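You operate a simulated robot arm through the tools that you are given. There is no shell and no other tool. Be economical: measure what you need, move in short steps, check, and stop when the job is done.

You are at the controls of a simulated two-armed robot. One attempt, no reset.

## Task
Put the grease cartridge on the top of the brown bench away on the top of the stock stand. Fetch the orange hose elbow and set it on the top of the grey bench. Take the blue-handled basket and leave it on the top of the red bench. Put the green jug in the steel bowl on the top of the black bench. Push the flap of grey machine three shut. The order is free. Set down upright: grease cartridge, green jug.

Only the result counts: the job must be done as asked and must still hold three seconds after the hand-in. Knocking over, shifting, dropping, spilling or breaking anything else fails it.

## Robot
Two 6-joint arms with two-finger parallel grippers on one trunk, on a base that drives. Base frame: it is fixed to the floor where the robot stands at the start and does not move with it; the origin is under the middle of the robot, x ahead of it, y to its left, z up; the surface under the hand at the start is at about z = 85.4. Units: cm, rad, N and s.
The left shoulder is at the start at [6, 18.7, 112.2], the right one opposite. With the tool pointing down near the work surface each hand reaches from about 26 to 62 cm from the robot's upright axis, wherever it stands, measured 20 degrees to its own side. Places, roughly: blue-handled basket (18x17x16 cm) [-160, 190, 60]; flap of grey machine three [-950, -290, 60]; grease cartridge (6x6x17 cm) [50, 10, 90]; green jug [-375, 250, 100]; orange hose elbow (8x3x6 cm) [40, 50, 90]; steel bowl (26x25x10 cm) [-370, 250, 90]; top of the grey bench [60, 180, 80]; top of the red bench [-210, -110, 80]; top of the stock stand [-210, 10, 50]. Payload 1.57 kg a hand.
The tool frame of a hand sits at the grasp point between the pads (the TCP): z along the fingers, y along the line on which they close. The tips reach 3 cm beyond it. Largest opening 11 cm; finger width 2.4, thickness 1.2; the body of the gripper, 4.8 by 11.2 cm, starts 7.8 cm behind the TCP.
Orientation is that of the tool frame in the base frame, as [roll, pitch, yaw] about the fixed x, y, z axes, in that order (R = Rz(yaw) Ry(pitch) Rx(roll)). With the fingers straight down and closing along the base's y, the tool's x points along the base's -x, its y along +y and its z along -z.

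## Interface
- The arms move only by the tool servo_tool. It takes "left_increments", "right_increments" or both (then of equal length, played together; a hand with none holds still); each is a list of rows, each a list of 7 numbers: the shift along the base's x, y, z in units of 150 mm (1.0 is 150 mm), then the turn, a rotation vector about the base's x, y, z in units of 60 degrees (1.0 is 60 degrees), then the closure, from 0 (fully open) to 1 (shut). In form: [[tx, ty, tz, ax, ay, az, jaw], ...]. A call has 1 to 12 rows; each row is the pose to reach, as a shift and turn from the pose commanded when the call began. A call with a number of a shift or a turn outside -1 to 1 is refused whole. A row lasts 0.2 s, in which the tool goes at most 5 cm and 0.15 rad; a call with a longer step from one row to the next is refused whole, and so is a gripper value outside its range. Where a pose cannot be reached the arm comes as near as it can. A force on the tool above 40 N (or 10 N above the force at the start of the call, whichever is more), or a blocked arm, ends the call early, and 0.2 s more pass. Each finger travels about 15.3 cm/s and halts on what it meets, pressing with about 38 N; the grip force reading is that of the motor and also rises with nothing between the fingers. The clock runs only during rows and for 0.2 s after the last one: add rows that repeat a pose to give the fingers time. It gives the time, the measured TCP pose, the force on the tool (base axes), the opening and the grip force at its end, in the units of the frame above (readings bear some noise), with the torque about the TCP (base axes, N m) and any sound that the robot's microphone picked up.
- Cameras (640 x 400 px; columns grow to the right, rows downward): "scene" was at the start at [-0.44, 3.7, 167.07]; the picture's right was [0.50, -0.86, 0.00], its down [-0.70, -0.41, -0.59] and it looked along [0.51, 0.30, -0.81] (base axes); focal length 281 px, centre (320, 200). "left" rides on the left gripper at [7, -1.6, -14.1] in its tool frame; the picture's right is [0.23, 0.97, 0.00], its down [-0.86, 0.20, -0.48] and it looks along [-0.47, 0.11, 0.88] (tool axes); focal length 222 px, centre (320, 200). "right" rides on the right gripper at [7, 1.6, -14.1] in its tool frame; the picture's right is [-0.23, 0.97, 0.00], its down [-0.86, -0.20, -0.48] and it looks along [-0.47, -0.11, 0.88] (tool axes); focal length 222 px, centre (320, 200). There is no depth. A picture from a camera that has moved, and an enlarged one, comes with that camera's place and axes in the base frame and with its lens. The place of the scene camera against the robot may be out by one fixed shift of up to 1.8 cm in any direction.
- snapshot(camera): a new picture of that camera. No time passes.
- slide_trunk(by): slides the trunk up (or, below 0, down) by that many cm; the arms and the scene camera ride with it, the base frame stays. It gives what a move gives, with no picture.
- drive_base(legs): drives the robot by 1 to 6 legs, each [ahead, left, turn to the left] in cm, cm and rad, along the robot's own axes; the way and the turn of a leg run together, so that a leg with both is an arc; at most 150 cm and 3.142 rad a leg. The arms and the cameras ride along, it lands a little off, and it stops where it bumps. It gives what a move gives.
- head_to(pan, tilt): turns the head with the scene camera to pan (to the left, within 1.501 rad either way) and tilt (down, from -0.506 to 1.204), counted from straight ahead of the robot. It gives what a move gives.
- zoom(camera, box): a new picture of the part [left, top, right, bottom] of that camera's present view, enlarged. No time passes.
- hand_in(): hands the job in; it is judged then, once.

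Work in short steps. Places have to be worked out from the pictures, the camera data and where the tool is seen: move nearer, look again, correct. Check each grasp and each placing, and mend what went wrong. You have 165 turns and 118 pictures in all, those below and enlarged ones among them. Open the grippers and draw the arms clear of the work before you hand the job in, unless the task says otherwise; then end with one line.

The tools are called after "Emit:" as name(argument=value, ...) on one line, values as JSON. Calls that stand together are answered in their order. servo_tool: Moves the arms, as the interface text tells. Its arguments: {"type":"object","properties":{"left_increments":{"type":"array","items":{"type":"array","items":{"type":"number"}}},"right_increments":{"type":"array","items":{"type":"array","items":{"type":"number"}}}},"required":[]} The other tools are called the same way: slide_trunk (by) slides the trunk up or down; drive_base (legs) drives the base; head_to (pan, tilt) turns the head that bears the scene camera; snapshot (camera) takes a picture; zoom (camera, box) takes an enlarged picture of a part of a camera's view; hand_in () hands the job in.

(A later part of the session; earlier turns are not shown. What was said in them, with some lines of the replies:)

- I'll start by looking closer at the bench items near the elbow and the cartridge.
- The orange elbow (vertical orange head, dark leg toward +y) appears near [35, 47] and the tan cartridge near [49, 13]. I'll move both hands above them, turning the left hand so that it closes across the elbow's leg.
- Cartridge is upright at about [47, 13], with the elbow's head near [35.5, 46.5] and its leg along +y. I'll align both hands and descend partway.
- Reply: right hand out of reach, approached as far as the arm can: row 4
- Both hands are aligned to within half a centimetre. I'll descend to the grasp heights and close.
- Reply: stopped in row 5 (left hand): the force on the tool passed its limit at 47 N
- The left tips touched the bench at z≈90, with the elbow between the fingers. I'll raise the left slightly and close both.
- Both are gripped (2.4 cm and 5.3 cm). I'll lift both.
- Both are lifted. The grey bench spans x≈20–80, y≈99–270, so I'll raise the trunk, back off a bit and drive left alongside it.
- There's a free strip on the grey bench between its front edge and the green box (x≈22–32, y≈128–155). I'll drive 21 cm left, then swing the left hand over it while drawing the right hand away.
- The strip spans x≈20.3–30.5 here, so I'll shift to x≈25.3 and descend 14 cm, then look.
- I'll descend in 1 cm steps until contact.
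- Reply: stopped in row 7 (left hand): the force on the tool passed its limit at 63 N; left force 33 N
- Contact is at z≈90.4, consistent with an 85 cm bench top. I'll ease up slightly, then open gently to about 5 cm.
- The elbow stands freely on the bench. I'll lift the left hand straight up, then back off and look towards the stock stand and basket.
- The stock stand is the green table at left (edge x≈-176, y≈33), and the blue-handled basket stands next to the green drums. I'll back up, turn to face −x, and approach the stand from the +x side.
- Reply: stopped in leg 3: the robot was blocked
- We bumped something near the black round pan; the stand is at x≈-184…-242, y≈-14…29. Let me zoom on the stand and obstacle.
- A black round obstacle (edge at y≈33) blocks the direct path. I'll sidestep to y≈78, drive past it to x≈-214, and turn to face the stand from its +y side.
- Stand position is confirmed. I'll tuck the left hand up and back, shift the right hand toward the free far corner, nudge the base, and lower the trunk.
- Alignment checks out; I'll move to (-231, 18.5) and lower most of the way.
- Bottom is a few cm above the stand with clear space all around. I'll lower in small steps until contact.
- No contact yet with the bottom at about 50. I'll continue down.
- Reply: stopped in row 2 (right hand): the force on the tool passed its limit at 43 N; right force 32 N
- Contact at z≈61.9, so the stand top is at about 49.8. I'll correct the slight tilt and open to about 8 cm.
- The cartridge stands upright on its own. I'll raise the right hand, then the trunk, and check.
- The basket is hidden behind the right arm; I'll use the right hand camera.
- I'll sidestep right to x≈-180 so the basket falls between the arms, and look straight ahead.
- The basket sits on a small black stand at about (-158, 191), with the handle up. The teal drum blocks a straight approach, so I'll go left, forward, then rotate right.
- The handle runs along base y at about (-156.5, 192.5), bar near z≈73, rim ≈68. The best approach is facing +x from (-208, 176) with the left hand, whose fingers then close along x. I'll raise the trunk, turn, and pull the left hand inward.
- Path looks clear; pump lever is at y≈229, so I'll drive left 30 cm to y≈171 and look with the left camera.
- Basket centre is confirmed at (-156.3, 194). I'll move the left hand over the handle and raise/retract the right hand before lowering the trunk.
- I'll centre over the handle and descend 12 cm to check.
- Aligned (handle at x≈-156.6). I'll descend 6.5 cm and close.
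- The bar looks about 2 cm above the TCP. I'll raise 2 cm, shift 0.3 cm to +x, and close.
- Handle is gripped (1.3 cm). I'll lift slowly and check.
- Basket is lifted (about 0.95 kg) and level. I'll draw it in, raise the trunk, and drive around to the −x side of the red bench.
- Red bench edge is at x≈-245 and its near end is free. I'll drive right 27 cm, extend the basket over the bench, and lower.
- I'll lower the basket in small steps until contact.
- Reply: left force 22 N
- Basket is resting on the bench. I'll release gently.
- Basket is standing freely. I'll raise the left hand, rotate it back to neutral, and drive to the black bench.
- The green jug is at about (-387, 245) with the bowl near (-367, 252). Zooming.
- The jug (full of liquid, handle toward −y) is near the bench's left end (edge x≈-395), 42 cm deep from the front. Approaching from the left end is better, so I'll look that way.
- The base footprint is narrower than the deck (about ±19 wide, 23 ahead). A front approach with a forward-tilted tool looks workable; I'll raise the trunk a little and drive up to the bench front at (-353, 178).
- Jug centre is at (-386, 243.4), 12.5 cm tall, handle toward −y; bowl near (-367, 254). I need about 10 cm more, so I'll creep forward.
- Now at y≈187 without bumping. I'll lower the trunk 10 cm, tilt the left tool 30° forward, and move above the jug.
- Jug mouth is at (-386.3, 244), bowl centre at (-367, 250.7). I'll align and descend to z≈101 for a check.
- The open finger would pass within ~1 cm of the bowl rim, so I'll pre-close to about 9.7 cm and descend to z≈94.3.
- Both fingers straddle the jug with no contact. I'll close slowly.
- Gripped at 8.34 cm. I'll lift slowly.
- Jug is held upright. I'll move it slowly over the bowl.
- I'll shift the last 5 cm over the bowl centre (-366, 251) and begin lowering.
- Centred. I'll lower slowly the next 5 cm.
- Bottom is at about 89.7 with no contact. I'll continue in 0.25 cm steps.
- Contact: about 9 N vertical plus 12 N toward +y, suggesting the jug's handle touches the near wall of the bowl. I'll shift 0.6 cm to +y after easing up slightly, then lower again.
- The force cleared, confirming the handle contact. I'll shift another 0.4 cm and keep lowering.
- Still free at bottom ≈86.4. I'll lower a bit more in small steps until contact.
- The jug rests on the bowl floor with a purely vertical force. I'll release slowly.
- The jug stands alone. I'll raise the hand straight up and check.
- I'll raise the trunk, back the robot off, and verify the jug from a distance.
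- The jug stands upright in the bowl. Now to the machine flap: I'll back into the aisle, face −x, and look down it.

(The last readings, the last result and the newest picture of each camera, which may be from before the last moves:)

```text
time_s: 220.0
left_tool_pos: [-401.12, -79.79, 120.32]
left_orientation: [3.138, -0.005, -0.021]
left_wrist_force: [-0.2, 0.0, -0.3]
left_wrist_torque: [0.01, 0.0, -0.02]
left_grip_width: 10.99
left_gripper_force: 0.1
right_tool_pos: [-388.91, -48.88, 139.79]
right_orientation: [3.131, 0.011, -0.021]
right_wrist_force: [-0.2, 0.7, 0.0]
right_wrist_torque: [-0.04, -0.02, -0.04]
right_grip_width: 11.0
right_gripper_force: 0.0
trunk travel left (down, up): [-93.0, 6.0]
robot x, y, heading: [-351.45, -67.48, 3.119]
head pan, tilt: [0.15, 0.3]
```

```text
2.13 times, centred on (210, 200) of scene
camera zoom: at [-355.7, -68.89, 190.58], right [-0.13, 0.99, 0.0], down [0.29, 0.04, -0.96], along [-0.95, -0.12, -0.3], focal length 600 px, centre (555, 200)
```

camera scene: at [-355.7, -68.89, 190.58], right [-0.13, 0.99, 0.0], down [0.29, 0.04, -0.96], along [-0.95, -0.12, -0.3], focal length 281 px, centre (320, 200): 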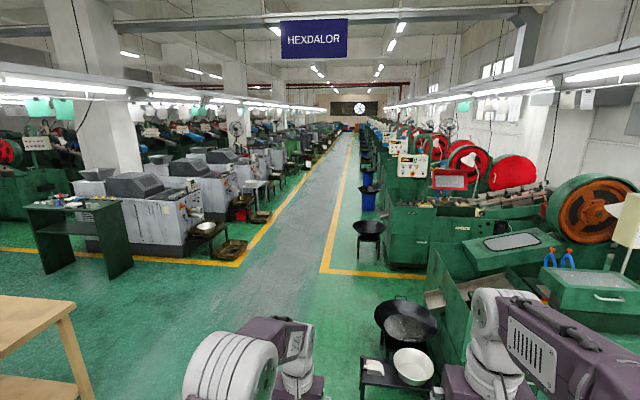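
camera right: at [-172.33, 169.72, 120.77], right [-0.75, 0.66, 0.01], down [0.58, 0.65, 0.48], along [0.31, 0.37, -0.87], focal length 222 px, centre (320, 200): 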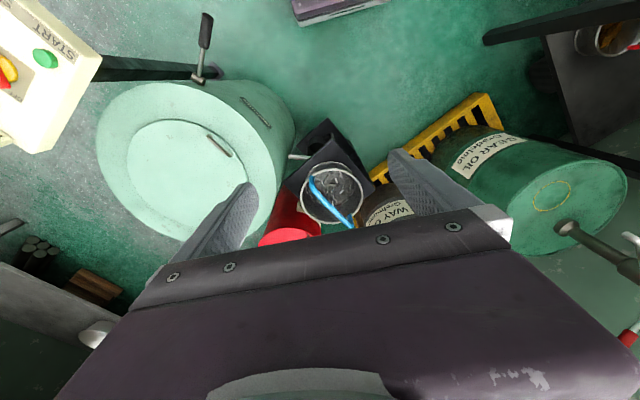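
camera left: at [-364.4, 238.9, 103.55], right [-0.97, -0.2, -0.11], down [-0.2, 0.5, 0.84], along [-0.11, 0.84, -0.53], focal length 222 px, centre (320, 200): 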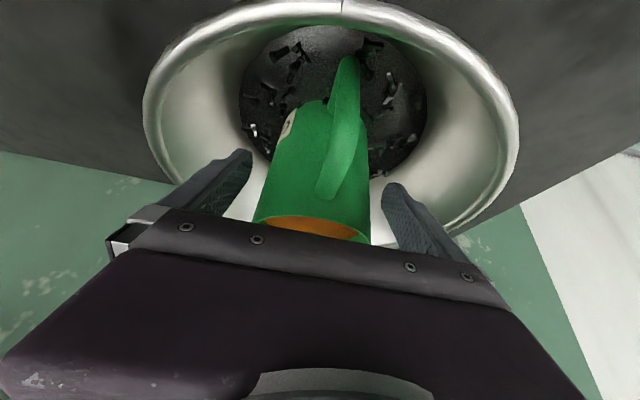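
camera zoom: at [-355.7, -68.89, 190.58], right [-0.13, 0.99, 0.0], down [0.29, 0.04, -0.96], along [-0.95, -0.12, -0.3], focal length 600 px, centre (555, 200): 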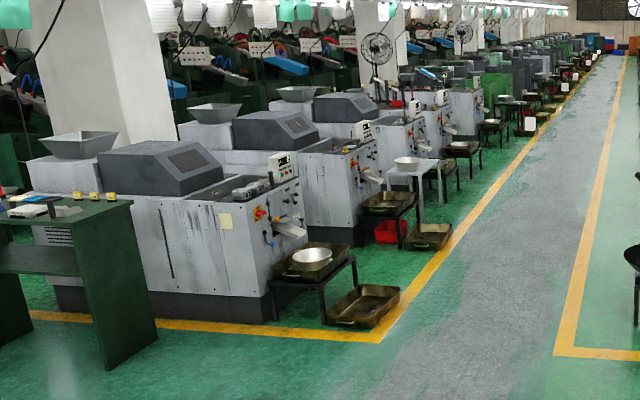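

Machines face the aisle at y≈-292, spaced ~140 cm; machine three is near x≈-950. I'll drive down the lane centre (y≈-155) and look.

Emit:
drive_base(legs=[[60, 85, 0.022], [150, 0, 0], [150, 0, 0], [130, 0, 0]])

Emit:
head_to(pan=0.9, tilt=0.5)

Emit:
snapshot(camera="scene")

```text
time_s: 245.5
left_tool_pos: [-891.31, -162.21, 120.27]
left_orientation: [3.138, -0.002, -0.01]
left_wrist_force: [-0.9, 0.6, 0.4]
left_wrist_torque: [-0.03, 0.02, -0.01]
left_grip_width: 11.0
left_gripper_force: 0.1
right_tool_pos: [-879.3, -131.12, 139.66]
right_orientation: [3.132, 0.01, -0.012]
right_wrist_force: [-1.4, 0.2, -0.2]
right_wrist_torque: [-0.01, 0.03, 0.03]
right_grip_width: 10.99
right_gripper_force: 0.0
trunk travel left (down, up): [-93.0, 6.0]
robot x, y, heading: [-841.86, -149.54, 3.129]
head pan, tilt: [0.15, 0.3]
```

```text
time_s: 246.6
left_tool_pos: [-891.3, -162.13, 120.27]
left_orientation: [3.138, -0.004, -0.011]
left_wrist_force: [0.0, 0.1, -0.1]
left_wrist_torque: [0.01, 0.0, 0.01]
left_grip_width: 11.0
left_gripper_force: 0.1
right_tool_pos: [-879.52, -131.02, 139.84]
right_orientation: [3.13, 0.011, -0.011]
right_wrist_force: [-0.2, 1.1, 0.1]
right_wrist_torque: [0.0, 0.01, -0.04]
right_grip_width: 10.98
right_gripper_force: 0.0
trunk travel left (down, up): [-93.0, 6.0]
robot x, y, heading: [-841.73, -149.32, 3.127]
head pan, tilt: [0.901, 0.499]
```

```text
39 pictures are left
camera scene: at [-842.48, -156.53, 188.74], right [-0.78, 0.63, 0.0], down [0.3, 0.37, -0.88], along [-0.55, -0.68, -0.48], focal length 281 px, centre (320, 200)
```

scene: 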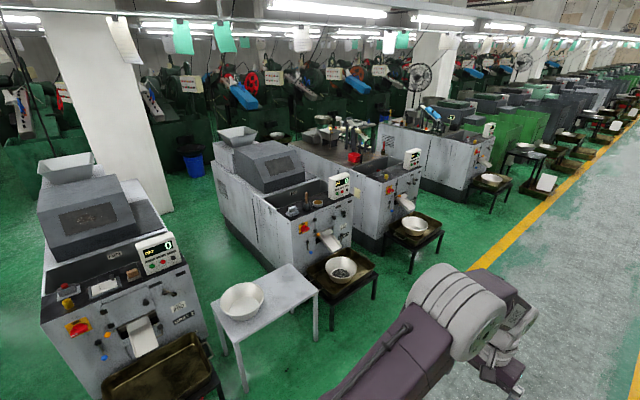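

Machine three (x≈-955) is the middle one in view. Zooming on its front.

Emit:
zoom(camera="scene", box=[250, 150, 410, 310])

```text
2.50 times, centred on (330, 230) of scene
camera zoom: at [-842.48, -156.53, 188.74], right [-0.78, 0.63, 0.0], down [0.3, 0.37, -0.88], along [-0.55, -0.68, -0.48], focal length 704 px, centre (295, 125)
```

zoom: 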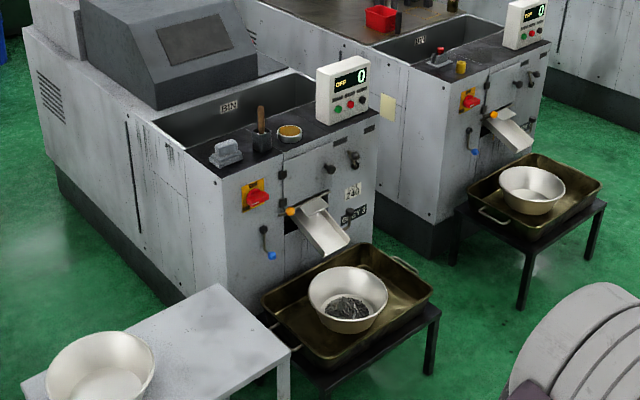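

Machine "GREY 3" has its flap hanging open at about (-954, -282, 62), hinged at the top above a tray stool. I'll drive to (-972, -170) and turn to face it.

Emit:
drive_base(legs=[[130, 18, 0.012], [0, 0, 1.571]])

Emit:
head_to(pan=0.1, tilt=0.8)

Emit:
snapshot(camera="scene")

```text
time_s: 257.0
left_tool_pos: [-957.59, -215.65, 120.28]
left_orientation: [3.137, -0.003, 1.573]
left_wrist_force: [0.3, 0.0, -0.2]
left_wrist_torque: [-0.01, -0.01, 0.01]
left_grip_width: 10.99
left_gripper_force: 0.2
right_tool_pos: [-988.88, -204.16, 139.76]
right_orientation: [3.13, 0.009, 1.571]
right_wrist_force: [-0.9, 0.3, -0.2]
right_wrist_torque: [-0.01, 0.0, 0.0]
right_grip_width: 10.97
right_gripper_force: 0.1
trunk travel left (down, up): [-93.0, 6.0]
robot x, y, heading: [-971.05, -166.36, -1.576]
head pan, tilt: [0.901, 0.499]
```

```text
time_s: 258.1
left_tool_pos: [-957.6, -215.66, 120.21]
left_orientation: [3.137, -0.001, 1.573]
left_wrist_force: [-0.5, -0.3, -0.3]
left_wrist_torque: [0.02, 0.02, 0.01]
left_grip_width: 11.01
left_gripper_force: 0.1
right_tool_pos: [-988.66, -204.02, 139.77]
right_orientation: [3.131, 0.012, 1.571]
right_wrist_force: [0.4, 0.2, 0.0]
right_wrist_torque: [0.0, -0.01, 0.03]
right_grip_width: 10.99
right_gripper_force: 0.1
trunk travel left (down, up): [-93.0, 6.0]
robot x, y, heading: [-970.93, -166.43, -1.574]
head pan, tilt: [0.099, 0.799]
```

```text
37 pictures are left
camera scene: at [-970.94, -168.53, 186.15], right [-0.99, -0.1, 0.0], down [-0.07, 0.71, -0.7], along [0.07, -0.69, -0.72], focal length 281 px, centre (320, 200)
```

scene: 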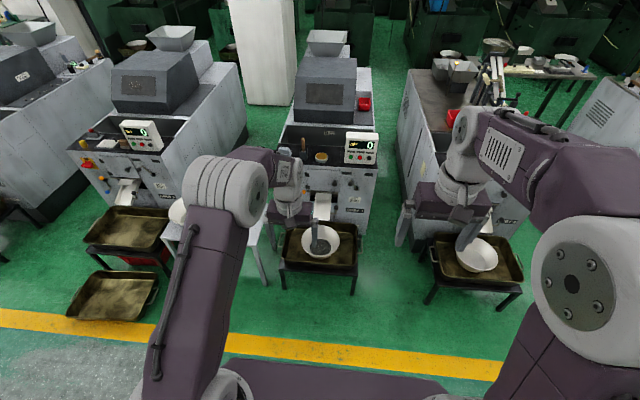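

Emit:
zoom(camera="scene", box=[255, 120, 405, 290])

Emit:
zoom(camera="left", box=[180, 100, 460, 240])

```text
2.35 times, centred on (330, 205) of scene
camera zoom: at [-970.94, -168.53, 186.15], right [-0.99, -0.1, 0.0], down [-0.07, 0.71, -0.7], along [0.07, -0.69, -0.72], focal length 662 px, centre (296, 188)
```

zoom: 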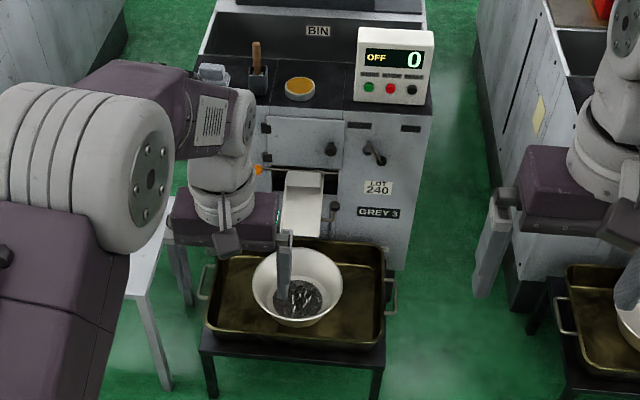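

```text
2.29 times, centred on (320, 170) of left
camera zoom: at [-959.36, -208.84, 134.39], right [0.97, 0.23, 0.0], down [0.2, -0.86, 0.48], along [0.11, -0.46, -0.88], focal length 508 px, centre (320, 269)
```

zoom: 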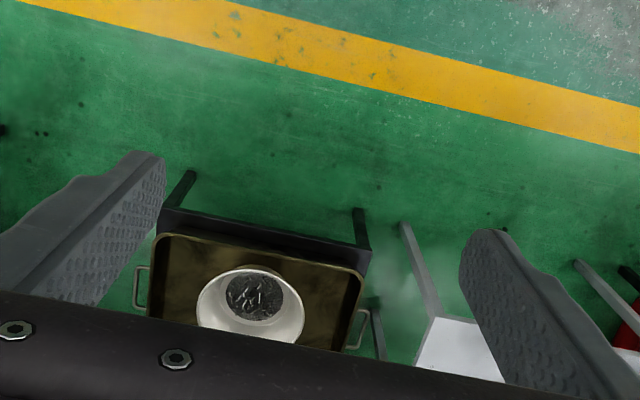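

The label "GREY 3" confirms the machine. I'll zoom much closer on the door/chute area.

Emit:
zoom(camera="scene", box=[305, 160, 361, 230])

```text
5.71 times, centred on (333, 195) of scene
camera zoom: at [-970.94, -168.53, 186.15], right [-0.99, -0.1, 0.0], down [-0.07, 0.71, -0.7], along [0.07, -0.69, -0.72], focal length 1608 px, centre (246, 229)
```

zoom: 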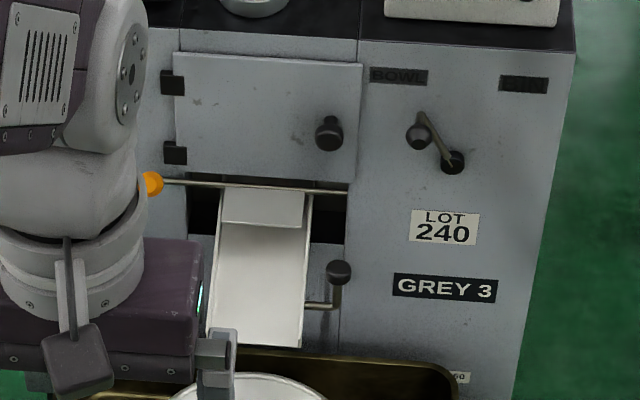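

Let me compare with neighbouring machine two's front.

Emit:
zoom(camera="scene", box=[70, 130, 190, 220])

Emit:
servo_tool(left_increments=[[0.2, 0.1, 0, 0, 0, 0, 0], [0.4, 0.2, 0, 0, 0, 0, 0], [0.6, 0.3, 0, 0, 0, 0, 0], [0.8, 0.4, 0, 0, 0, 0, 0], [1, 0.5, 0, 0, 0, 0, 0]])

Emit:
zoom(camera="scene", box=[285, 155, 365, 225])

```text
4.44 times, centred on (130, 175) of scene
camera zoom: at [-970.94, -168.53, 186.15], right [-0.99, -0.1, 0.0], down [-0.07, 0.71, -0.7], along [0.07, -0.69, -0.72], focal length 1251 px, centre (1164, 311)
```

zoom: 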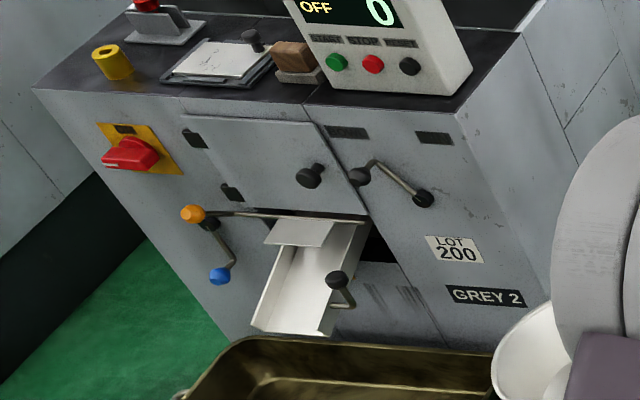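

```text
time_s: 259.3
left_tool_pos: [-942.49, -208.17, 120.32]
left_orientation: [3.14, -0.002, 1.571]
left_wrist_force: [-0.4, -0.4, 0.2]
left_wrist_torque: [0.01, -0.02, 0.01]
left_grip_width: 10.99
left_gripper_force: 0.1
right_tool_pos: [-988.64, -204.19, 139.72]
right_orientation: [3.132, 0.012, 1.571]
right_wrist_force: [0.0, -1.0, 0.1]
right_wrist_torque: [-0.02, 0.04, 0.02]
right_grip_width: 10.99
right_gripper_force: 0.0
trunk travel left (down, up): [-93.0, 6.0]
robot x, y, heading: [-971.06, -166.61, -1.571]
head pan, tilt: [0.099, 0.799]
```

```text
5.71 times, centred on (325, 190) of scene
camera zoom: at [-970.74, -168.43, 186.14], right [-0.99, -0.1, 0.0], down [-0.07, 0.71, -0.7], along [0.07, -0.69, -0.72], focal length 1608 px, centre (291, 257)
```

zoom: 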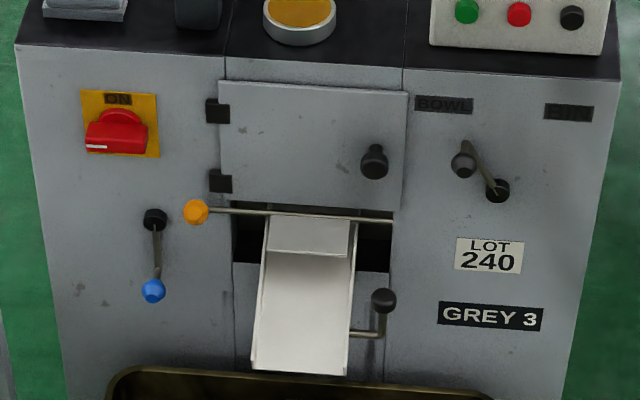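

All machines share the chute; the door above is flush. The rod with the orange knob at z≈65.5 seems to carry a small flap plate. I need a close view, so I'll tilt the left tool forward with its fingers closed.

Emit:
servo_tool(left_increments=[[0, 0, 0, -0.13, 0, 0, 0.3], [0, 0, 0, -0.26, 0, 0, 0.6], [0, 0, 0, -0.39, 0, 0, 1], [0, 0, 0, -0.52, 0, 0, 1], [0, 0, 0, -0.65, 0, 0, 1], [0, 0, 0, -0.78, 0, 0, 1], [0, 0, 0, -0.91, 0, 0, 1], [0, 0, 0, -1, 0, 0, 1]])

Emit:
servo_tool(left_increments=[[-0.2, 0, 0, -0.12, 0, 0, 1], [-0.4, 0, 0, -0.24, 0, 0, 1], [-0.6, 0, 0, -0.3, 0, 0, 1], [-0.8, 0, 0, -0.3, 0, 0, 1], [-1, 0, 0, -0.3, 0, 0, 1]])

Emit:
slide_trunk(by=-35)

Emit:
snapshot(camera="left")

```text
time_s: 261.1
left_tool_pos: [-939.98, -211.45, 127.55]
left_orientation: [-3.093, 1.028, 1.609]
left_wrist_force: [-0.3, 0.1, -0.1]
left_wrist_torque: [0.0, 0.04, 0.02]
left_grip_width: 0.0
left_gripper_force: 20.7
left hand out of reach, approached as far as the arm can: row 4, 5, 6, 7, 8
right_tool_pos: [-988.82, -204.28, 139.6]
right_orientation: [3.132, 0.007, 1.571]
right_wrist_force: [-0.7, 0.1, 0.3]
right_wrist_torque: [0.0, -0.02, -0.02]
right_grip_width: 11.03
right_gripper_force: 0.1
trunk travel left (down, up): [-93.0, 6.0]
robot x, y, heading: [-971.22, -166.61, -1.568]
head pan, tilt: [0.099, 0.799]
```

```text
time_s: 262.3
left_tool_pos: [-948.81, -217.66, 132.84]
left_orientation: [-2.737, 1.299, 1.936]
left_wrist_force: [-0.1, -0.5, -0.1]
left_wrist_torque: [0.03, -0.01, 0.0]
left_grip_width: 0.03
left_gripper_force: 21.5
left hand out of reach, approached as far as the arm can: row 1, 2, 3, 4, 5
right_tool_pos: [-988.89, -204.29, 139.69]
right_orientation: [3.133, 0.007, 1.57]
right_wrist_force: [0.3, -0.4, -0.5]
right_wrist_torque: [0.05, 0.01, 0.03]
right_grip_width: 10.98
right_gripper_force: 0.0
trunk travel left (down, up): [-93.0, 6.0]
robot x, y, heading: [-970.74, -166.59, -1.574]
head pan, tilt: [0.099, 0.799]
```

```text
time_s: 265.7
left_tool_pos: [-948.59, -217.52, 97.87]
left_orientation: [-2.734, 1.301, 1.939]
left_wrist_force: [0.6, -0.4, 0.3]
left_wrist_torque: [-0.01, 0.03, -0.01]
left_grip_width: 0.02
left_gripper_force: 21.4
right_tool_pos: [-988.75, -204.14, 104.8]
right_orientation: [3.132, 0.011, 1.57]
right_wrist_force: [0.2, -0.1, 0.1]
right_wrist_torque: [-0.01, 0.04, 0.01]
right_grip_width: 11.01
right_gripper_force: 0.1
trunk travel left (down, up): [-58.0, 41.0]
robot x, y, heading: [-970.97, -166.34, -1.573]
head pan, tilt: [0.099, 0.799]
```

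```text
31 pictures are left
camera left: at [-950.19, -202.05, 94.76], right [0.95, 0.03, -0.32], down [0.3, 0.25, 0.92], along [0.11, -0.97, 0.22], focal length 222 px, centre (320, 200)
```

left: 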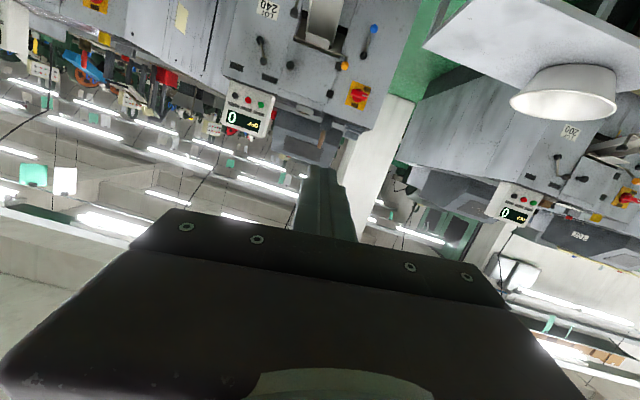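

The arm tilts poorly when retracted. I'll drive 35 cm closer, lower the trunk further, and inspect with the scene camera from a flatter angle.

Emit:
slide_trunk(by=-12)

Emit:
drive_base(legs=[[34, 0, 0]])

Emit:
head_to(pan=0.1, tilt=0.7)

Emit:
snapshot(camera="scene")

```text
time_s: 267.2
left_tool_pos: [-948.67, -217.39, 85.92]
left_orientation: [-2.733, 1.301, 1.939]
left_wrist_force: [-0.3, -0.3, -1.1]
left_wrist_torque: [0.03, 0.0, -0.01]
left_grip_width: 0.0
left_gripper_force: 21.2
right_tool_pos: [-988.74, -204.06, 92.82]
right_orientation: [3.131, 0.01, 1.571]
right_wrist_force: [-0.3, -0.2, -0.7]
right_wrist_torque: [0.04, 0.0, 0.02]
right_grip_width: 11.02
right_gripper_force: 0.0
trunk travel left (down, up): [-46.0, 53.0]
robot x, y, heading: [-971.33, -166.32, -1.568]
head pan, tilt: [0.099, 0.799]
```

```text
time_s: 269.4
left_tool_pos: [-948.48, -251.63, 85.77]
left_orientation: [-2.736, 1.301, 1.941]
left_wrist_force: [-0.7, -1.0, -1.0]
left_wrist_torque: [-0.04, 0.02, -0.04]
left_grip_width: 0.0
left_gripper_force: 21.3
right_tool_pos: [-988.77, -238.29, 92.63]
right_orientation: [3.132, 0.009, 1.574]
right_wrist_force: [-0.3, -0.2, -0.4]
right_wrist_torque: [0.02, 0.0, 0.0]
right_grip_width: 10.98
right_gripper_force: 0.1
trunk travel left (down, up): [-46.0, 53.0]
robot x, y, heading: [-970.9, -200.7, -1.57]
head pan, tilt: [0.099, 0.799]
```

```text
time_s: 270.1
left_tool_pos: [-948.42, -251.67, 85.72]
left_orientation: [-2.732, 1.301, 1.943]
left_wrist_force: [-0.1, -0.6, 0.4]
left_wrist_torque: [0.05, -0.01, -0.02]
left_grip_width: 0.01
left_gripper_force: 21.6
right_tool_pos: [-988.74, -238.26, 92.69]
right_orientation: [3.131, 0.01, 1.573]
right_wrist_force: [0.0, 0.0, 0.1]
right_wrist_torque: [0.02, -0.01, 0.01]
right_grip_width: 10.98
right_gripper_force: 0.0
trunk travel left (down, up): [-46.0, 53.0]
robot x, y, heading: [-970.53, -200.57, -1.576]
head pan, tilt: [0.099, 0.7]
```

```text
30 pictures are left
camera scene: at [-970.87, -203.08, 139.97], right [-0.99, -0.1, 0.0], down [-0.07, 0.64, -0.76], along [0.08, -0.76, -0.64], focal length 281 px, centre (320, 200)
```

scene: 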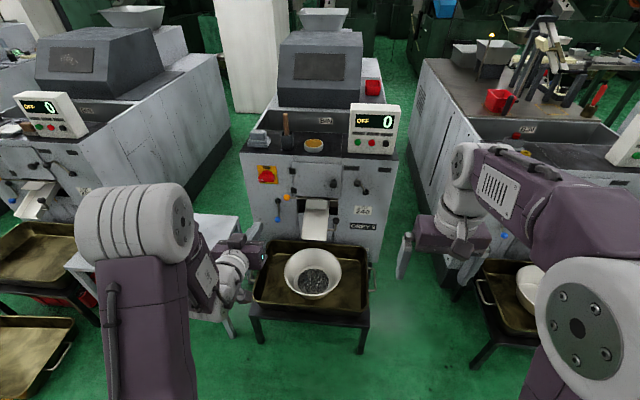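

Emit:
zoom(camera="scene", box=[270, 180, 350, 250])

Emit:
zoom(camera="scene", box=[0, 130, 100, 220])

```text
5.71 times, centred on (310, 215) of scene
camera zoom: at [-970.87, -203.08, 139.97], right [-0.99, -0.1, 0.0], down [-0.07, 0.64, -0.76], along [0.08, -0.76, -0.64], focal length 1608 px, centre (377, 114)
```

zoom: 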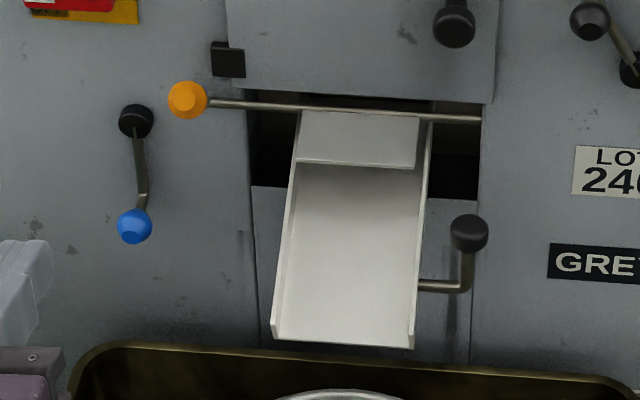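

```text
4.44 times, centred on (50, 175) of scene
camera zoom: at [-970.87, -203.08, 139.97], right [-0.99, -0.1, 0.0], down [-0.07, 0.64, -0.76], along [0.08, -0.76, -0.64], focal length 1251 px, centre (1520, 311)
```

zoom: 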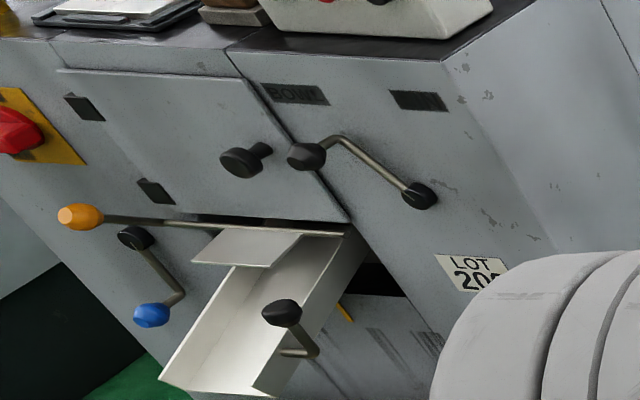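

The flap is now clear: a plate about 8 cm wide (x≈-957…-965.5), hinged on the rod (y≈-292, z≈64) and sticking out ~5 cm above the chute. I'll drive 14 cm closer and bring the closed left fingers, at ~57° tilt, just in front of it.

Emit:
drive_base(legs=[[14, 0, 0]])

Emit:
servo_tool(left_increments=[[0, 0, 0, 0.12, 0, 0, 1], [0, 0, 0, 0.24, 0, 0, 1], [0, 0, 0, 0.35, 0, 0, 1], [0, 0, 0, 0.35, 0, 0, 1]])

```text
time_s: 271.4
left_tool_pos: [-948.43, -265.8, 85.69]
left_orientation: [-2.734, 1.299, 1.942]
left_wrist_force: [-0.6, -0.1, 0.8]
left_wrist_torque: [-0.02, -0.03, -0.01]
left_grip_width: 0.0
left_gripper_force: 21.4
right_tool_pos: [-988.72, -252.67, 92.67]
right_orientation: [3.131, 0.008, 1.572]
right_wrist_force: [-0.2, -0.5, -0.6]
right_wrist_torque: [0.01, 0.01, -0.02]
right_grip_width: 11.01
right_gripper_force: 0.1
trunk travel left (down, up): [-46.0, 53.0]
robot x, y, heading: [-970.93, -214.52, -1.569]
head pan, tilt: [0.099, 0.7]
```

```text
time_s: 272.4
left_tool_pos: [-948.37, -265.7, 85.92]
left_orientation: [-2.958, 0.944, 1.736]
left_wrist_force: [-0.1, -0.4, -0.4]
left_wrist_torque: [0.0, 0.01, 0.04]
left_grip_width: 0.0
left_gripper_force: 21.3
right_tool_pos: [-988.73, -252.47, 92.66]
right_orientation: [3.13, 0.011, 1.572]
right_wrist_force: [0.6, -0.5, -0.3]
right_wrist_torque: [-0.02, -0.02, 0.0]
right_grip_width: 11.01
right_gripper_force: 0.0
trunk travel left (down, up): [-46.0, 53.0]
robot x, y, heading: [-970.79, -215.05, -1.576]
head pan, tilt: [0.099, 0.7]
```

Emit:
servo_tool(left_increments=[[-0.2, -0.1, -0.15, 0, 0, 0, 1], [-0.4, -0.2, -0.3, 0, 0, 0, 1], [-0.6, -0.35, -0.45, 0, 0, 0, 1], [-0.75, -0.5, -0.6, 0, 0, 0, 1], [-0.87, -0.65, -0.75, 0, 0, 0, 1], [-0.87, -0.8, -0.87, 0, 0, 0, 1], [-0.87, -0.8, -0.87, 0, 0, 0, 1]])

Emit:
snapshot(camera="left")

Emit:
snapshot(camera="scene")

```text
time_s: 274.0
left_tool_pos: [-954.3, -279.37, 74.45]
left_orientation: [-2.903, 0.923, 1.727]
left_wrist_force: [-0.1, 0.0, -0.2]
left_wrist_torque: [0.02, 0.0, -0.03]
left_grip_width: 0.0
left_gripper_force: 21.1
left hand out of reach, approached as far as the arm can: row 1, 2, 3, 4, 5, 6, 7
right_tool_pos: [-988.72, -252.38, 92.74]
right_orientation: [3.131, 0.012, 1.573]
right_wrist_force: [-0.2, 0.1, -0.3]
right_wrist_torque: [-0.05, -0.02, -0.01]
right_grip_width: 11.02
right_gripper_force: 0.1
trunk travel left (down, up): [-46.0, 53.0]
robot x, y, heading: [-971.1, -214.63, -1.566]
head pan, tilt: [0.099, 0.7]
```

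```text
27 pictures are left
camera left: at [-955.19, -263.88, 77.45], right [0.94, 0.1, -0.32], down [0.33, -0.13, 0.93], along [0.05, -0.99, -0.16], focal length 222 px, centre (320, 200)
```

left: 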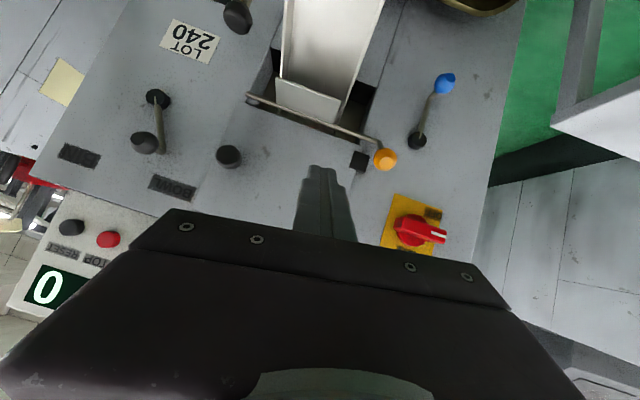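

```text
26 pictures are left
camera scene: at [-970.87, -217.21, 139.97], right [-0.99, -0.1, 0.0], down [-0.07, 0.64, -0.77], along [0.08, -0.76, -0.64], focal length 281 px, centre (320, 200)
```

scene: 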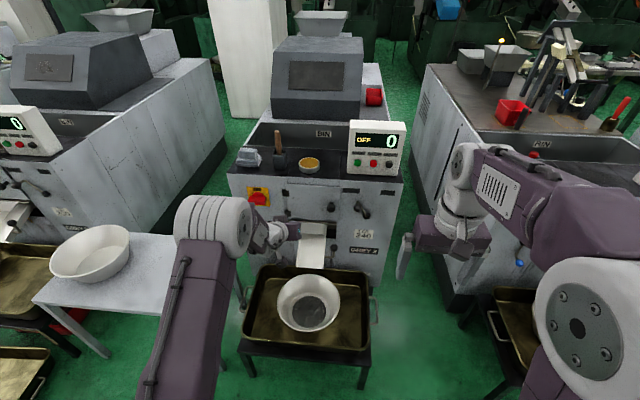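

The reach is limited inward; I'll shift the robot 7 cm to its right so the left shoulder lines up with the flap.

Emit:
drive_base(legs=[[0, -7, 0]])

Emit:
servo_tool(left_increments=[[0, -0.1, -0.1, 0, 0, 0, 1], [0, -0.2, -0.2, 0, 0, 0, 1], [0, -0.3, -0.3, 0, 0, 0, 1], [0, -0.3, -0.35, 0, 0, 0, 1], [0, -0.3, -0.35, 0, 0, 0, 1]])

Emit:
snapshot(camera="left")

```text
time_s: 275.1
left_tool_pos: [-961.59, -279.37, 74.5]
left_orientation: [-2.908, 0.922, 1.728]
left_wrist_force: [-0.1, 0.6, 0.0]
left_wrist_torque: [0.03, -0.02, 0.05]
left_grip_width: 0.0
left_gripper_force: 21.3
right_tool_pos: [-995.88, -252.51, 92.64]
right_orientation: [3.131, 0.009, 1.573]
right_wrist_force: [-1.2, 0.0, -1.0]
right_wrist_torque: [0.0, -0.03, 0.03]
right_grip_width: 11.01
right_gripper_force: 0.1
trunk travel left (down, up): [-46.0, 53.0]
robot x, y, heading: [-978.24, -214.75, -1.569]
head pan, tilt: [0.099, 0.7]
```

```text
time_s: 276.3
left_tool_pos: [-961.38, -283.8, 69.17]
left_orientation: [-2.903, 0.921, 1.729]
left_wrist_force: [-1.1, -1.0, -0.7]
left_wrist_torque: [0.01, 0.0, -0.01]
left_grip_width: 0.0
left_gripper_force: 21.6
right_tool_pos: [-995.77, -252.45, 92.72]
right_orientation: [3.131, 0.011, 1.572]
right_wrist_force: [-0.2, 0.4, -1.3]
right_wrist_torque: [-0.01, 0.0, 0.03]
right_grip_width: 11.0
right_gripper_force: 0.1
trunk travel left (down, up): [-46.0, 53.0]
robot x, y, heading: [-978.0, -214.92, -1.566]
head pan, tilt: [0.099, 0.7]
```

```text
25 pictures are left
camera left: at [-962.25, -268.42, 72.2], right [0.94, 0.1, -0.32], down [0.33, -0.13, 0.93], along [0.05, -0.99, -0.16], focal length 222 px, centre (320, 200)
```

left: 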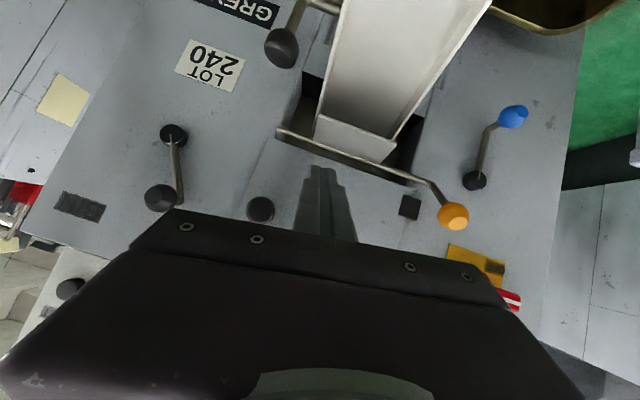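

The tip is just above and in front of the flap (free edge ≈ y -288.5, z 61). I'll press down on its outer part, then push inward.

Emit:
servo_tool(left_increments=[[0.04, -0.12, 0, 0, 0, 0, 1], [0.05, -0.12, -0.1, 0, 0, 0, 1], [0.05, -0.12, -0.2, 0, 0, 0, 1], [0.05, -0.12, -0.3, 0, 0, 0, 1], [0.05, -0.12, -0.38, 0, 0, 0, 1], [0.05, -0.13, -0.46, 0, 0, 0, 1], [0.05, -0.15, -0.52, 0, 0, 0, 1]])

Emit:
snapshot(camera="left")

```text
time_s: 277.9
left_tool_pos: [-960.77, -286.14, 61.24]
left_orientation: [-2.904, 0.921, 1.728]
left_wrist_force: [0.4, -0.8, -0.4]
left_wrist_torque: [0.0, 0.03, -0.02]
left_grip_width: 0.0
left_gripper_force: 21.3
right_tool_pos: [-995.86, -252.5, 92.75]
right_orientation: [3.13, 0.012, 1.574]
right_wrist_force: [-0.2, 0.1, 0.3]
right_wrist_torque: [0.02, -0.02, -0.02]
right_grip_width: 11.0
right_gripper_force: 0.2
trunk travel left (down, up): [-46.0, 53.0]
robot x, y, heading: [-977.8, -214.65, -1.572]
head pan, tilt: [0.099, 0.7]
```

```text
24 pictures are left
camera left: at [-961.46, -270.63, 64.31], right [0.94, 0.1, -0.32], down [0.33, -0.13, 0.93], along [0.05, -0.99, -0.16], focal length 222 px, centre (320, 200)
```

left: 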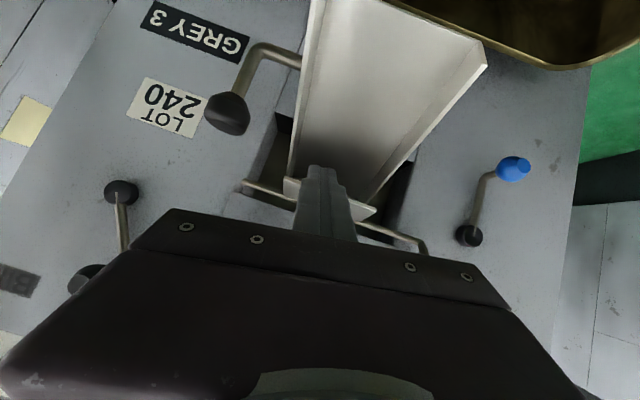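

Emit:
zoom(camera="scene", box=[270, 190, 380, 280])

Emit:
zoom(camera="left", box=[220, 120, 440, 260])

```text
4.44 times, centred on (325, 235) of scene
camera zoom: at [-977.91, -217.29, 139.97], right [-0.99, -0.1, 0.0], down [-0.07, 0.64, -0.76], along [0.08, -0.76, -0.64], focal length 1251 px, centre (298, 44)
```

zoom: 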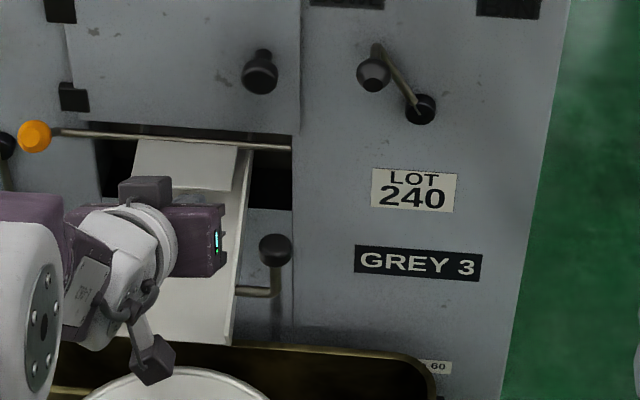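

```text
2.86 times, centred on (330, 190) of left
camera zoom: at [-961.46, -270.63, 64.31], right [0.94, 0.1, -0.32], down [0.33, -0.13, 0.93], along [0.05, -0.99, -0.16], focal length 635 px, centre (291, 229)
```

zoom: 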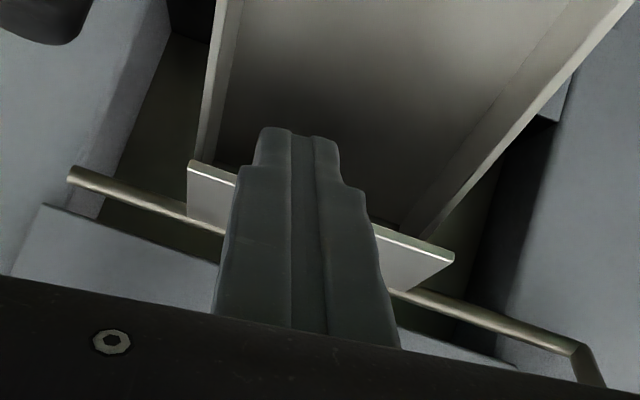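

The hand camera gives better geometry: flap free edge ≈(y -289, z 60.6), rod ≈(y -292.5, z 61.5); my tip is just in front of and below the edge. I'll back up over it, move inward above the plate, and press down.

Emit:
servo_tool(left_increments=[[0.03, 0.1, 0.1, 0, 0, 0, 1], [0.07, 0.1, 0.3, 0, 0, 0, 1], [0.07, 0, 0.38, 0, 0, 0, 1], [0.07, -0.13, 0.36, 0, 0, 0, 1], [0.07, -0.14, 0.28, 0, 0, 0, 1], [0.07, -0.14, 0.2, 0, 0, 0, 1], [0.07, -0.14, 0.12, 0, 0, 0, 1], [0.07, -0.14, 0.04, 0, 0, 0, 1], [0.07, -0.14, -0.04, 0, 0, 0, 1]])

Emit:
zoom(camera="left", box=[220, 120, 440, 260])

```text
time_s: 279.9
left_tool_pos: [-959.68, -288.31, 60.73]
left_orientation: [-2.908, 0.919, 1.727]
left_wrist_force: [0.1, 2.1, 0.4]
left_wrist_torque: [0.04, 0.04, 0.04]
left_grip_width: 0.0
left_gripper_force: 21.1
right_tool_pos: [-995.74, -252.36, 92.57]
right_orientation: [3.131, 0.009, 1.572]
right_wrist_force: [0.2, -0.2, -0.6]
right_wrist_torque: [-0.03, 0.02, -0.02]
right_grip_width: 11.01
right_gripper_force: 0.1
trunk travel left (down, up): [-46.0, 53.0]
robot x, y, heading: [-978.03, -215.12, -1.573]
head pan, tilt: [0.099, 0.7]
```

```text
2.86 times, centred on (330, 190) of left
camera zoom: at [-960.44, -272.68, 63.74], right [0.94, 0.1, -0.32], down [0.33, -0.14, 0.93], along [0.05, -0.99, -0.16], focal length 635 px, centre (291, 229)
```

zoom: 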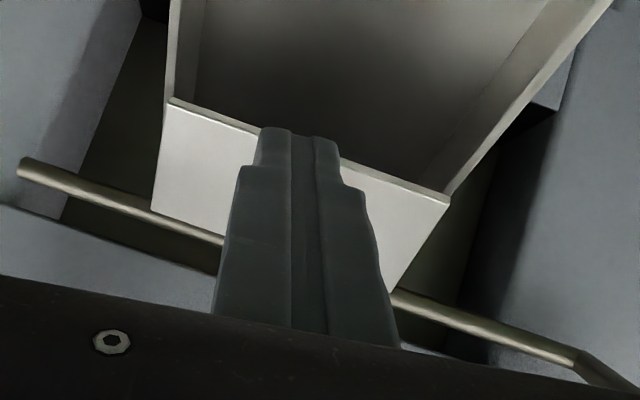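

The flap is rotating down with only ~2 N. I'll keep pushing inward.

Emit:
servo_tool(left_increments=[[0, -0.04, -0.02, 0, 0, 0, 1], [0, -0.08, -0.04, 0, 0, 0, 1], [0, -0.12, -0.06, 0, 0, 0, 1], [0, -0.17, -0.08, 0, 0, 0, 1], [0, -0.22, -0.1, 0, 0, 0, 1]])

Emit:
zoom(camera="left", box=[220, 120, 440, 260])

```text
time_s: 281.1
left_tool_pos: [-960.04, -290.33, 59.91]
left_orientation: [-2.888, 0.927, 1.727]
left_wrist_force: [0.1, 0.1, -0.5]
left_wrist_torque: [-0.01, 0.01, 0.01]
left_grip_width: 0.01
left_gripper_force: 21.7
left hand out of reach, approached as far as the arm can: row 4, 5
right_tool_pos: [-995.71, -252.51, 92.77]
right_orientation: [3.132, 0.011, 1.572]
right_wrist_force: [0.2, 0.6, -0.1]
right_wrist_torque: [-0.01, 0.0, 0.0]
right_grip_width: 10.97
right_gripper_force: 0.1
trunk travel left (down, up): [-46.0, 53.0]
robot x, y, heading: [-977.91, -214.79, -1.569]
head pan, tilt: [0.099, 0.7]
```

```text
2.86 times, centred on (330, 190) of left
camera zoom: at [-960.6, -274.88, 62.81], right [0.94, 0.09, -0.33], down [0.34, -0.13, 0.93], along [0.04, -0.99, -0.15], focal length 635 px, centre (291, 229)
```

zoom: 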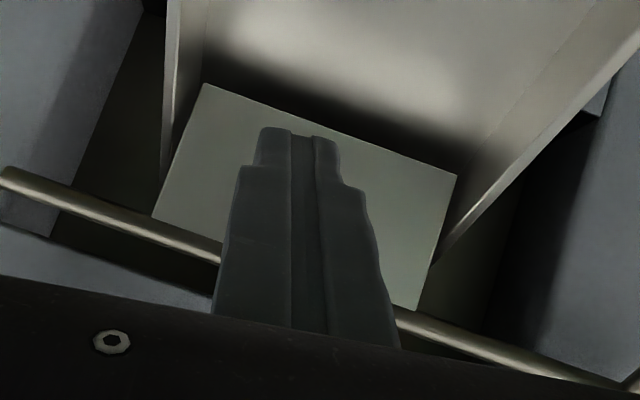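

The flap has swung in past the chute mouth, but the arm is at its reach. I'll pull back slightly, drive 5 cm closer, and push again with the force limit.

Emit:
servo_tool(left_increments=[[0, 0.12, 0.02, 0, 0, 0, 1], [0, 0.25, 0.05, 0, 0, 0, 1], [0, 0.4, 0.08, 0, 0, 0, 1], [0, 0.4, 0.08, 0, 0, 0, 1]])

Emit:
drive_base(legs=[[5, 0, 0]])

Emit:
zoom(camera="left", box=[220, 100, 440, 240])

```text
time_s: 282.1
left_tool_pos: [-960.03, -284.43, 61.13]
left_orientation: [-2.902, 0.922, 1.729]
left_wrist_force: [0.2, 0.0, 0.8]
left_wrist_torque: [-0.01, 0.01, -0.02]
left_grip_width: 0.0
left_gripper_force: 21.9
left hand out of reach, approached as far as the arm can: row 1
right_tool_pos: [-995.67, -252.53, 92.79]
right_orientation: [3.13, 0.011, 1.573]
right_wrist_force: [0.3, -0.4, -0.4]
right_wrist_torque: [0.01, 0.01, 0.0]
right_grip_width: 10.99
right_gripper_force: 0.0
trunk travel left (down, up): [-46.0, 53.0]
robot x, y, heading: [-978.43, -214.75, -1.567]
head pan, tilt: [0.099, 0.7]
```

```text
time_s: 283.0
left_tool_pos: [-960.04, -289.45, 61.04]
left_orientation: [-2.907, 0.919, 1.727]
left_wrist_force: [1.0, -0.1, 0.0]
left_wrist_torque: [-0.01, 0.02, -0.02]
left_grip_width: 0.0
left_gripper_force: 21.6
right_tool_pos: [-995.85, -257.54, 92.72]
right_orientation: [3.13, 0.009, 1.571]
right_wrist_force: [0.4, -0.7, -0.2]
right_wrist_torque: [0.05, 0.0, -0.05]
right_grip_width: 10.98
right_gripper_force: 0.0
trunk travel left (down, up): [-46.0, 53.0]
robot x, y, heading: [-977.76, -219.93, -1.564]
head pan, tilt: [0.099, 0.7]
```

```text
2.86 times, centred on (330, 170) of left
camera zoom: at [-960.85, -274.02, 64.01], right [0.94, 0.1, -0.32], down [0.33, -0.14, 0.93], along [0.05, -0.99, -0.16], focal length 635 px, centre (291, 286)
```

zoom: 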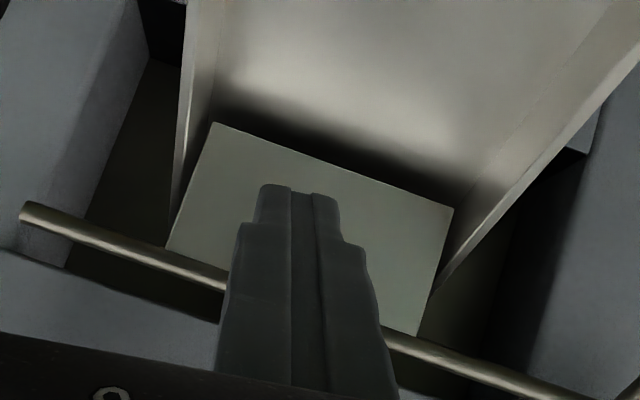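

Now I'll push inward slowly with the force limit guarding.

Emit:
servo_tool(left_increments=[[0, -0.05, -0.07, 0, 0, 0, 1], [0, -0.1, -0.08, 0, 0, 0, 1], [0, -0.15, -0.08, 0, 0, 0, 1], [0, -0.2, -0.08, 0, 0, 0, 1], [0, -0.25, -0.08, 0, 0, 0, 1]])

Emit:
zoom(camera="left", box=[220, 100, 440, 240])

```text
time_s: 284.0
left_tool_pos: [-959.95, -291.4, 59.47]
left_orientation: [-2.913, 0.906, 1.723]
left_wrist_force: [-0.3, 22.7, 7.7]
left_wrist_torque: [0.01, 0.02, -0.01]
left_grip_width: 0.02
left_gripper_force: 21.7
right_tool_pos: [-995.72, -257.24, 92.92]
right_orientation: [3.132, 0.012, 1.574]
right_wrist_force: [0.2, 1.4, 0.5]
right_wrist_torque: [0.01, -0.02, -0.03]
right_grip_width: 11.0
right_gripper_force: 0.0
trunk travel left (down, up): [-46.0, 53.0]
robot x, y, heading: [-977.92, -219.88, -1.568]
head pan, tilt: [0.099, 0.7]
stopped in row 4 (left hand): the force on the tool passed its limit at 48 N (the readings are from after the stop); the commanded pose is now the measured one
```

```text
2.86 times, centred on (330, 170) of left
camera zoom: at [-960.79, -275.93, 62.73], right [0.94, 0.11, -0.32], down [0.33, -0.15, 0.93], along [0.06, -0.98, -0.18], focal length 635 px, centre (291, 286)
```

zoom: 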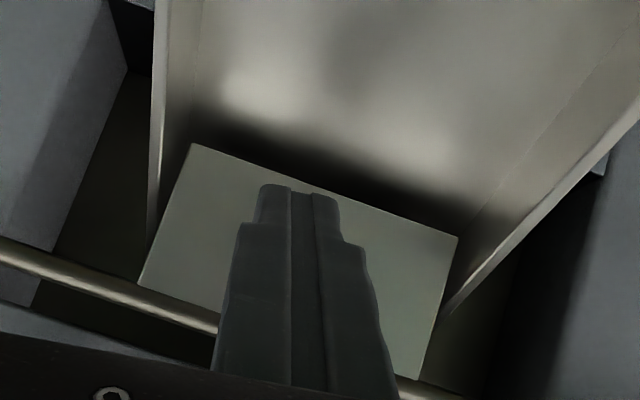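

A hard stop (48 N) shows the flap is fully shut. I'll retreat straight back and check that it stays.

Emit:
servo_tool(left_increments=[[0, 0.1, 0, 0, 0, 0, 1], [0, 0.3, 0.05, 0, 0, 0, 1], [0, 0.55, 0.2, 0, 0, 0, 1], [0, 0.8, 0.4, 0, 0, 0, 1], [0, 0.9, 0.6, 0, 0, 0, 1]])

Emit:
drive_base(legs=[[-30, 0, 0]])

Emit:
servo_tool(left_increments=[[0.2, 0, 0.2, 0, 0, 0, 0], [0.4, 0, 0.4, 0, 0, 0, 0], [0.6, 0, 0.6, 0, 0, 0, 0], [0.8, 0, 0.8, 0, 0, 0, 0], [1, 0, 1, 0, 0, 0, 0]])

Emit:
snapshot(camera="scene")

```text
time_s: 285.2
left_tool_pos: [-959.3, -278.33, 68.6]
left_orientation: [-2.902, 0.906, 1.72]
left_wrist_force: [-0.6, -1.1, -0.7]
left_wrist_torque: [0.02, -0.01, 0.04]
left_grip_width: 0.0
left_gripper_force: 21.2
left hand out of reach, approached as far as the arm can: row 4, 5
right_tool_pos: [-995.75, -257.43, 92.71]
right_orientation: [3.132, 0.011, 1.575]
right_wrist_force: [0.0, 0.8, -0.3]
right_wrist_torque: [0.0, 0.04, -0.02]
right_grip_width: 10.99
right_gripper_force: 0.0
trunk travel left (down, up): [-46.0, 53.0]
robot x, y, heading: [-978.46, -219.85, -1.571]
head pan, tilt: [0.099, 0.7]
```

```text
time_s: 287.2
left_tool_pos: [-959.29, -248.67, 68.57]
left_orientation: [-2.902, 0.904, 1.723]
left_wrist_force: [-0.3, -0.3, -0.5]
left_wrist_torque: [0.01, 0.0, 0.0]
left_grip_width: 0.0
left_gripper_force: 21.2
right_tool_pos: [-995.87, -227.71, 92.85]
right_orientation: [3.131, 0.012, 1.575]
right_wrist_force: [-0.1, 0.3, 0.7]
right_wrist_torque: [-0.04, 0.03, 0.01]
right_grip_width: 10.99
right_gripper_force: 0.1
trunk travel left (down, up): [-46.0, 53.0]
robot x, y, heading: [-978.11, -189.8, -1.564]
head pan, tilt: [0.099, 0.7]
```

```text
time_s: 288.4
left_tool_pos: [-944.23, -248.46, 83.67]
left_orientation: [-2.9, 0.904, 1.723]
left_wrist_force: [0.3, 0.2, -0.3]
left_wrist_torque: [0.02, 0.0, -0.02]
left_grip_width: 11.01
left_gripper_force: 0.2
right_tool_pos: [-995.74, -227.46, 92.9]
right_orientation: [3.134, 0.01, 1.574]
right_wrist_force: [0.0, -0.4, 0.4]
right_wrist_torque: [0.02, 0.05, 0.0]
right_grip_width: 10.99
right_gripper_force: 0.0
trunk travel left (down, up): [-46.0, 53.0]
robot x, y, heading: [-978.16, -190.26, -1.569]
head pan, tilt: [0.099, 0.7]
```

```text
17 pictures are left
camera scene: at [-977.93, -192.41, 139.97], right [-0.99, -0.1, 0.0], down [-0.07, 0.64, -0.77], along [0.08, -0.76, -0.64], focal length 281 px, centre (320, 200)
```

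scene: 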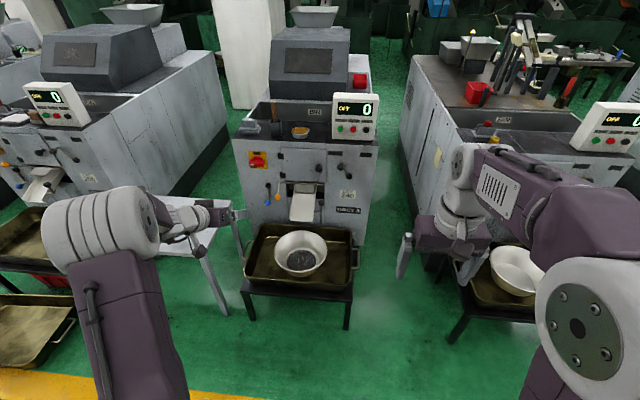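

Emit:
zoom(camera="scene", box=[260, 165, 340, 235])

```text
5.71 times, centred on (300, 200) of scene
camera zoom: at [-977.93, -192.41, 139.97], right [-0.99, -0.1, 0.0], down [-0.07, 0.64, -0.77], along [0.08, -0.76, -0.64], focal length 1608 px, centre (434, 200)
```

zoom: 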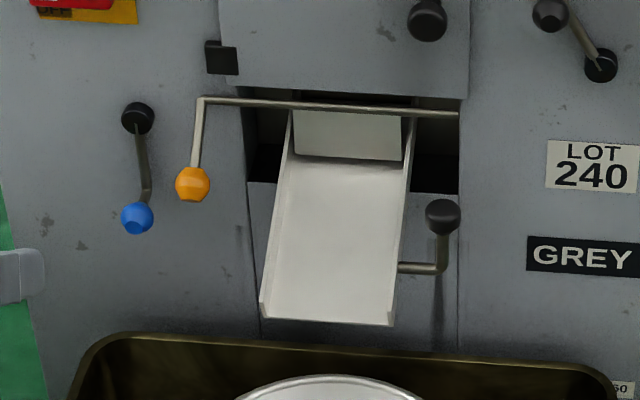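

The orange lever now points down and the flap plate hangs vertical, closing the chute mouth. Every other placement was checked earlier, so I'll back clear and hand in.

Emit:
drive_base(legs=[[-30, 0, 0]])

Emit:
hand_in()

```text
time_s: 290.4
left_tool_pos: [-944.34, -218.41, 83.6]
left_orientation: [-2.903, 0.904, 1.723]
left_wrist_force: [0.1, 0.2, -0.4]
left_wrist_torque: [0.0, -0.02, 0.01]
left_grip_width: 11.03
left_gripper_force: 0.1
right_tool_pos: [-995.9, -197.37, 92.83]
right_orientation: [3.131, 0.009, 1.576]
right_wrist_force: [-0.3, 0.4, -0.5]
right_wrist_torque: [0.0, -0.01, -0.04]
right_grip_width: 10.98
right_gripper_force: 0.0
trunk travel left (down, up): [-46.0, 53.0]
robot x, y, heading: [-978.33, -159.85, -1.565]
head pan, tilt: [0.099, 0.7]
```

```text
The job is handed in.
```

I finished all five tasks and handed the job in: the cartridge is upright on the stock stand, the orange elbow is on the grey bench, the basket is on the red bench, the jug is upright in the steel bowl, and the flap of grey machine three is shut. Early on the base bumped once near the black pan beside the stock stand; I saw nothing move.
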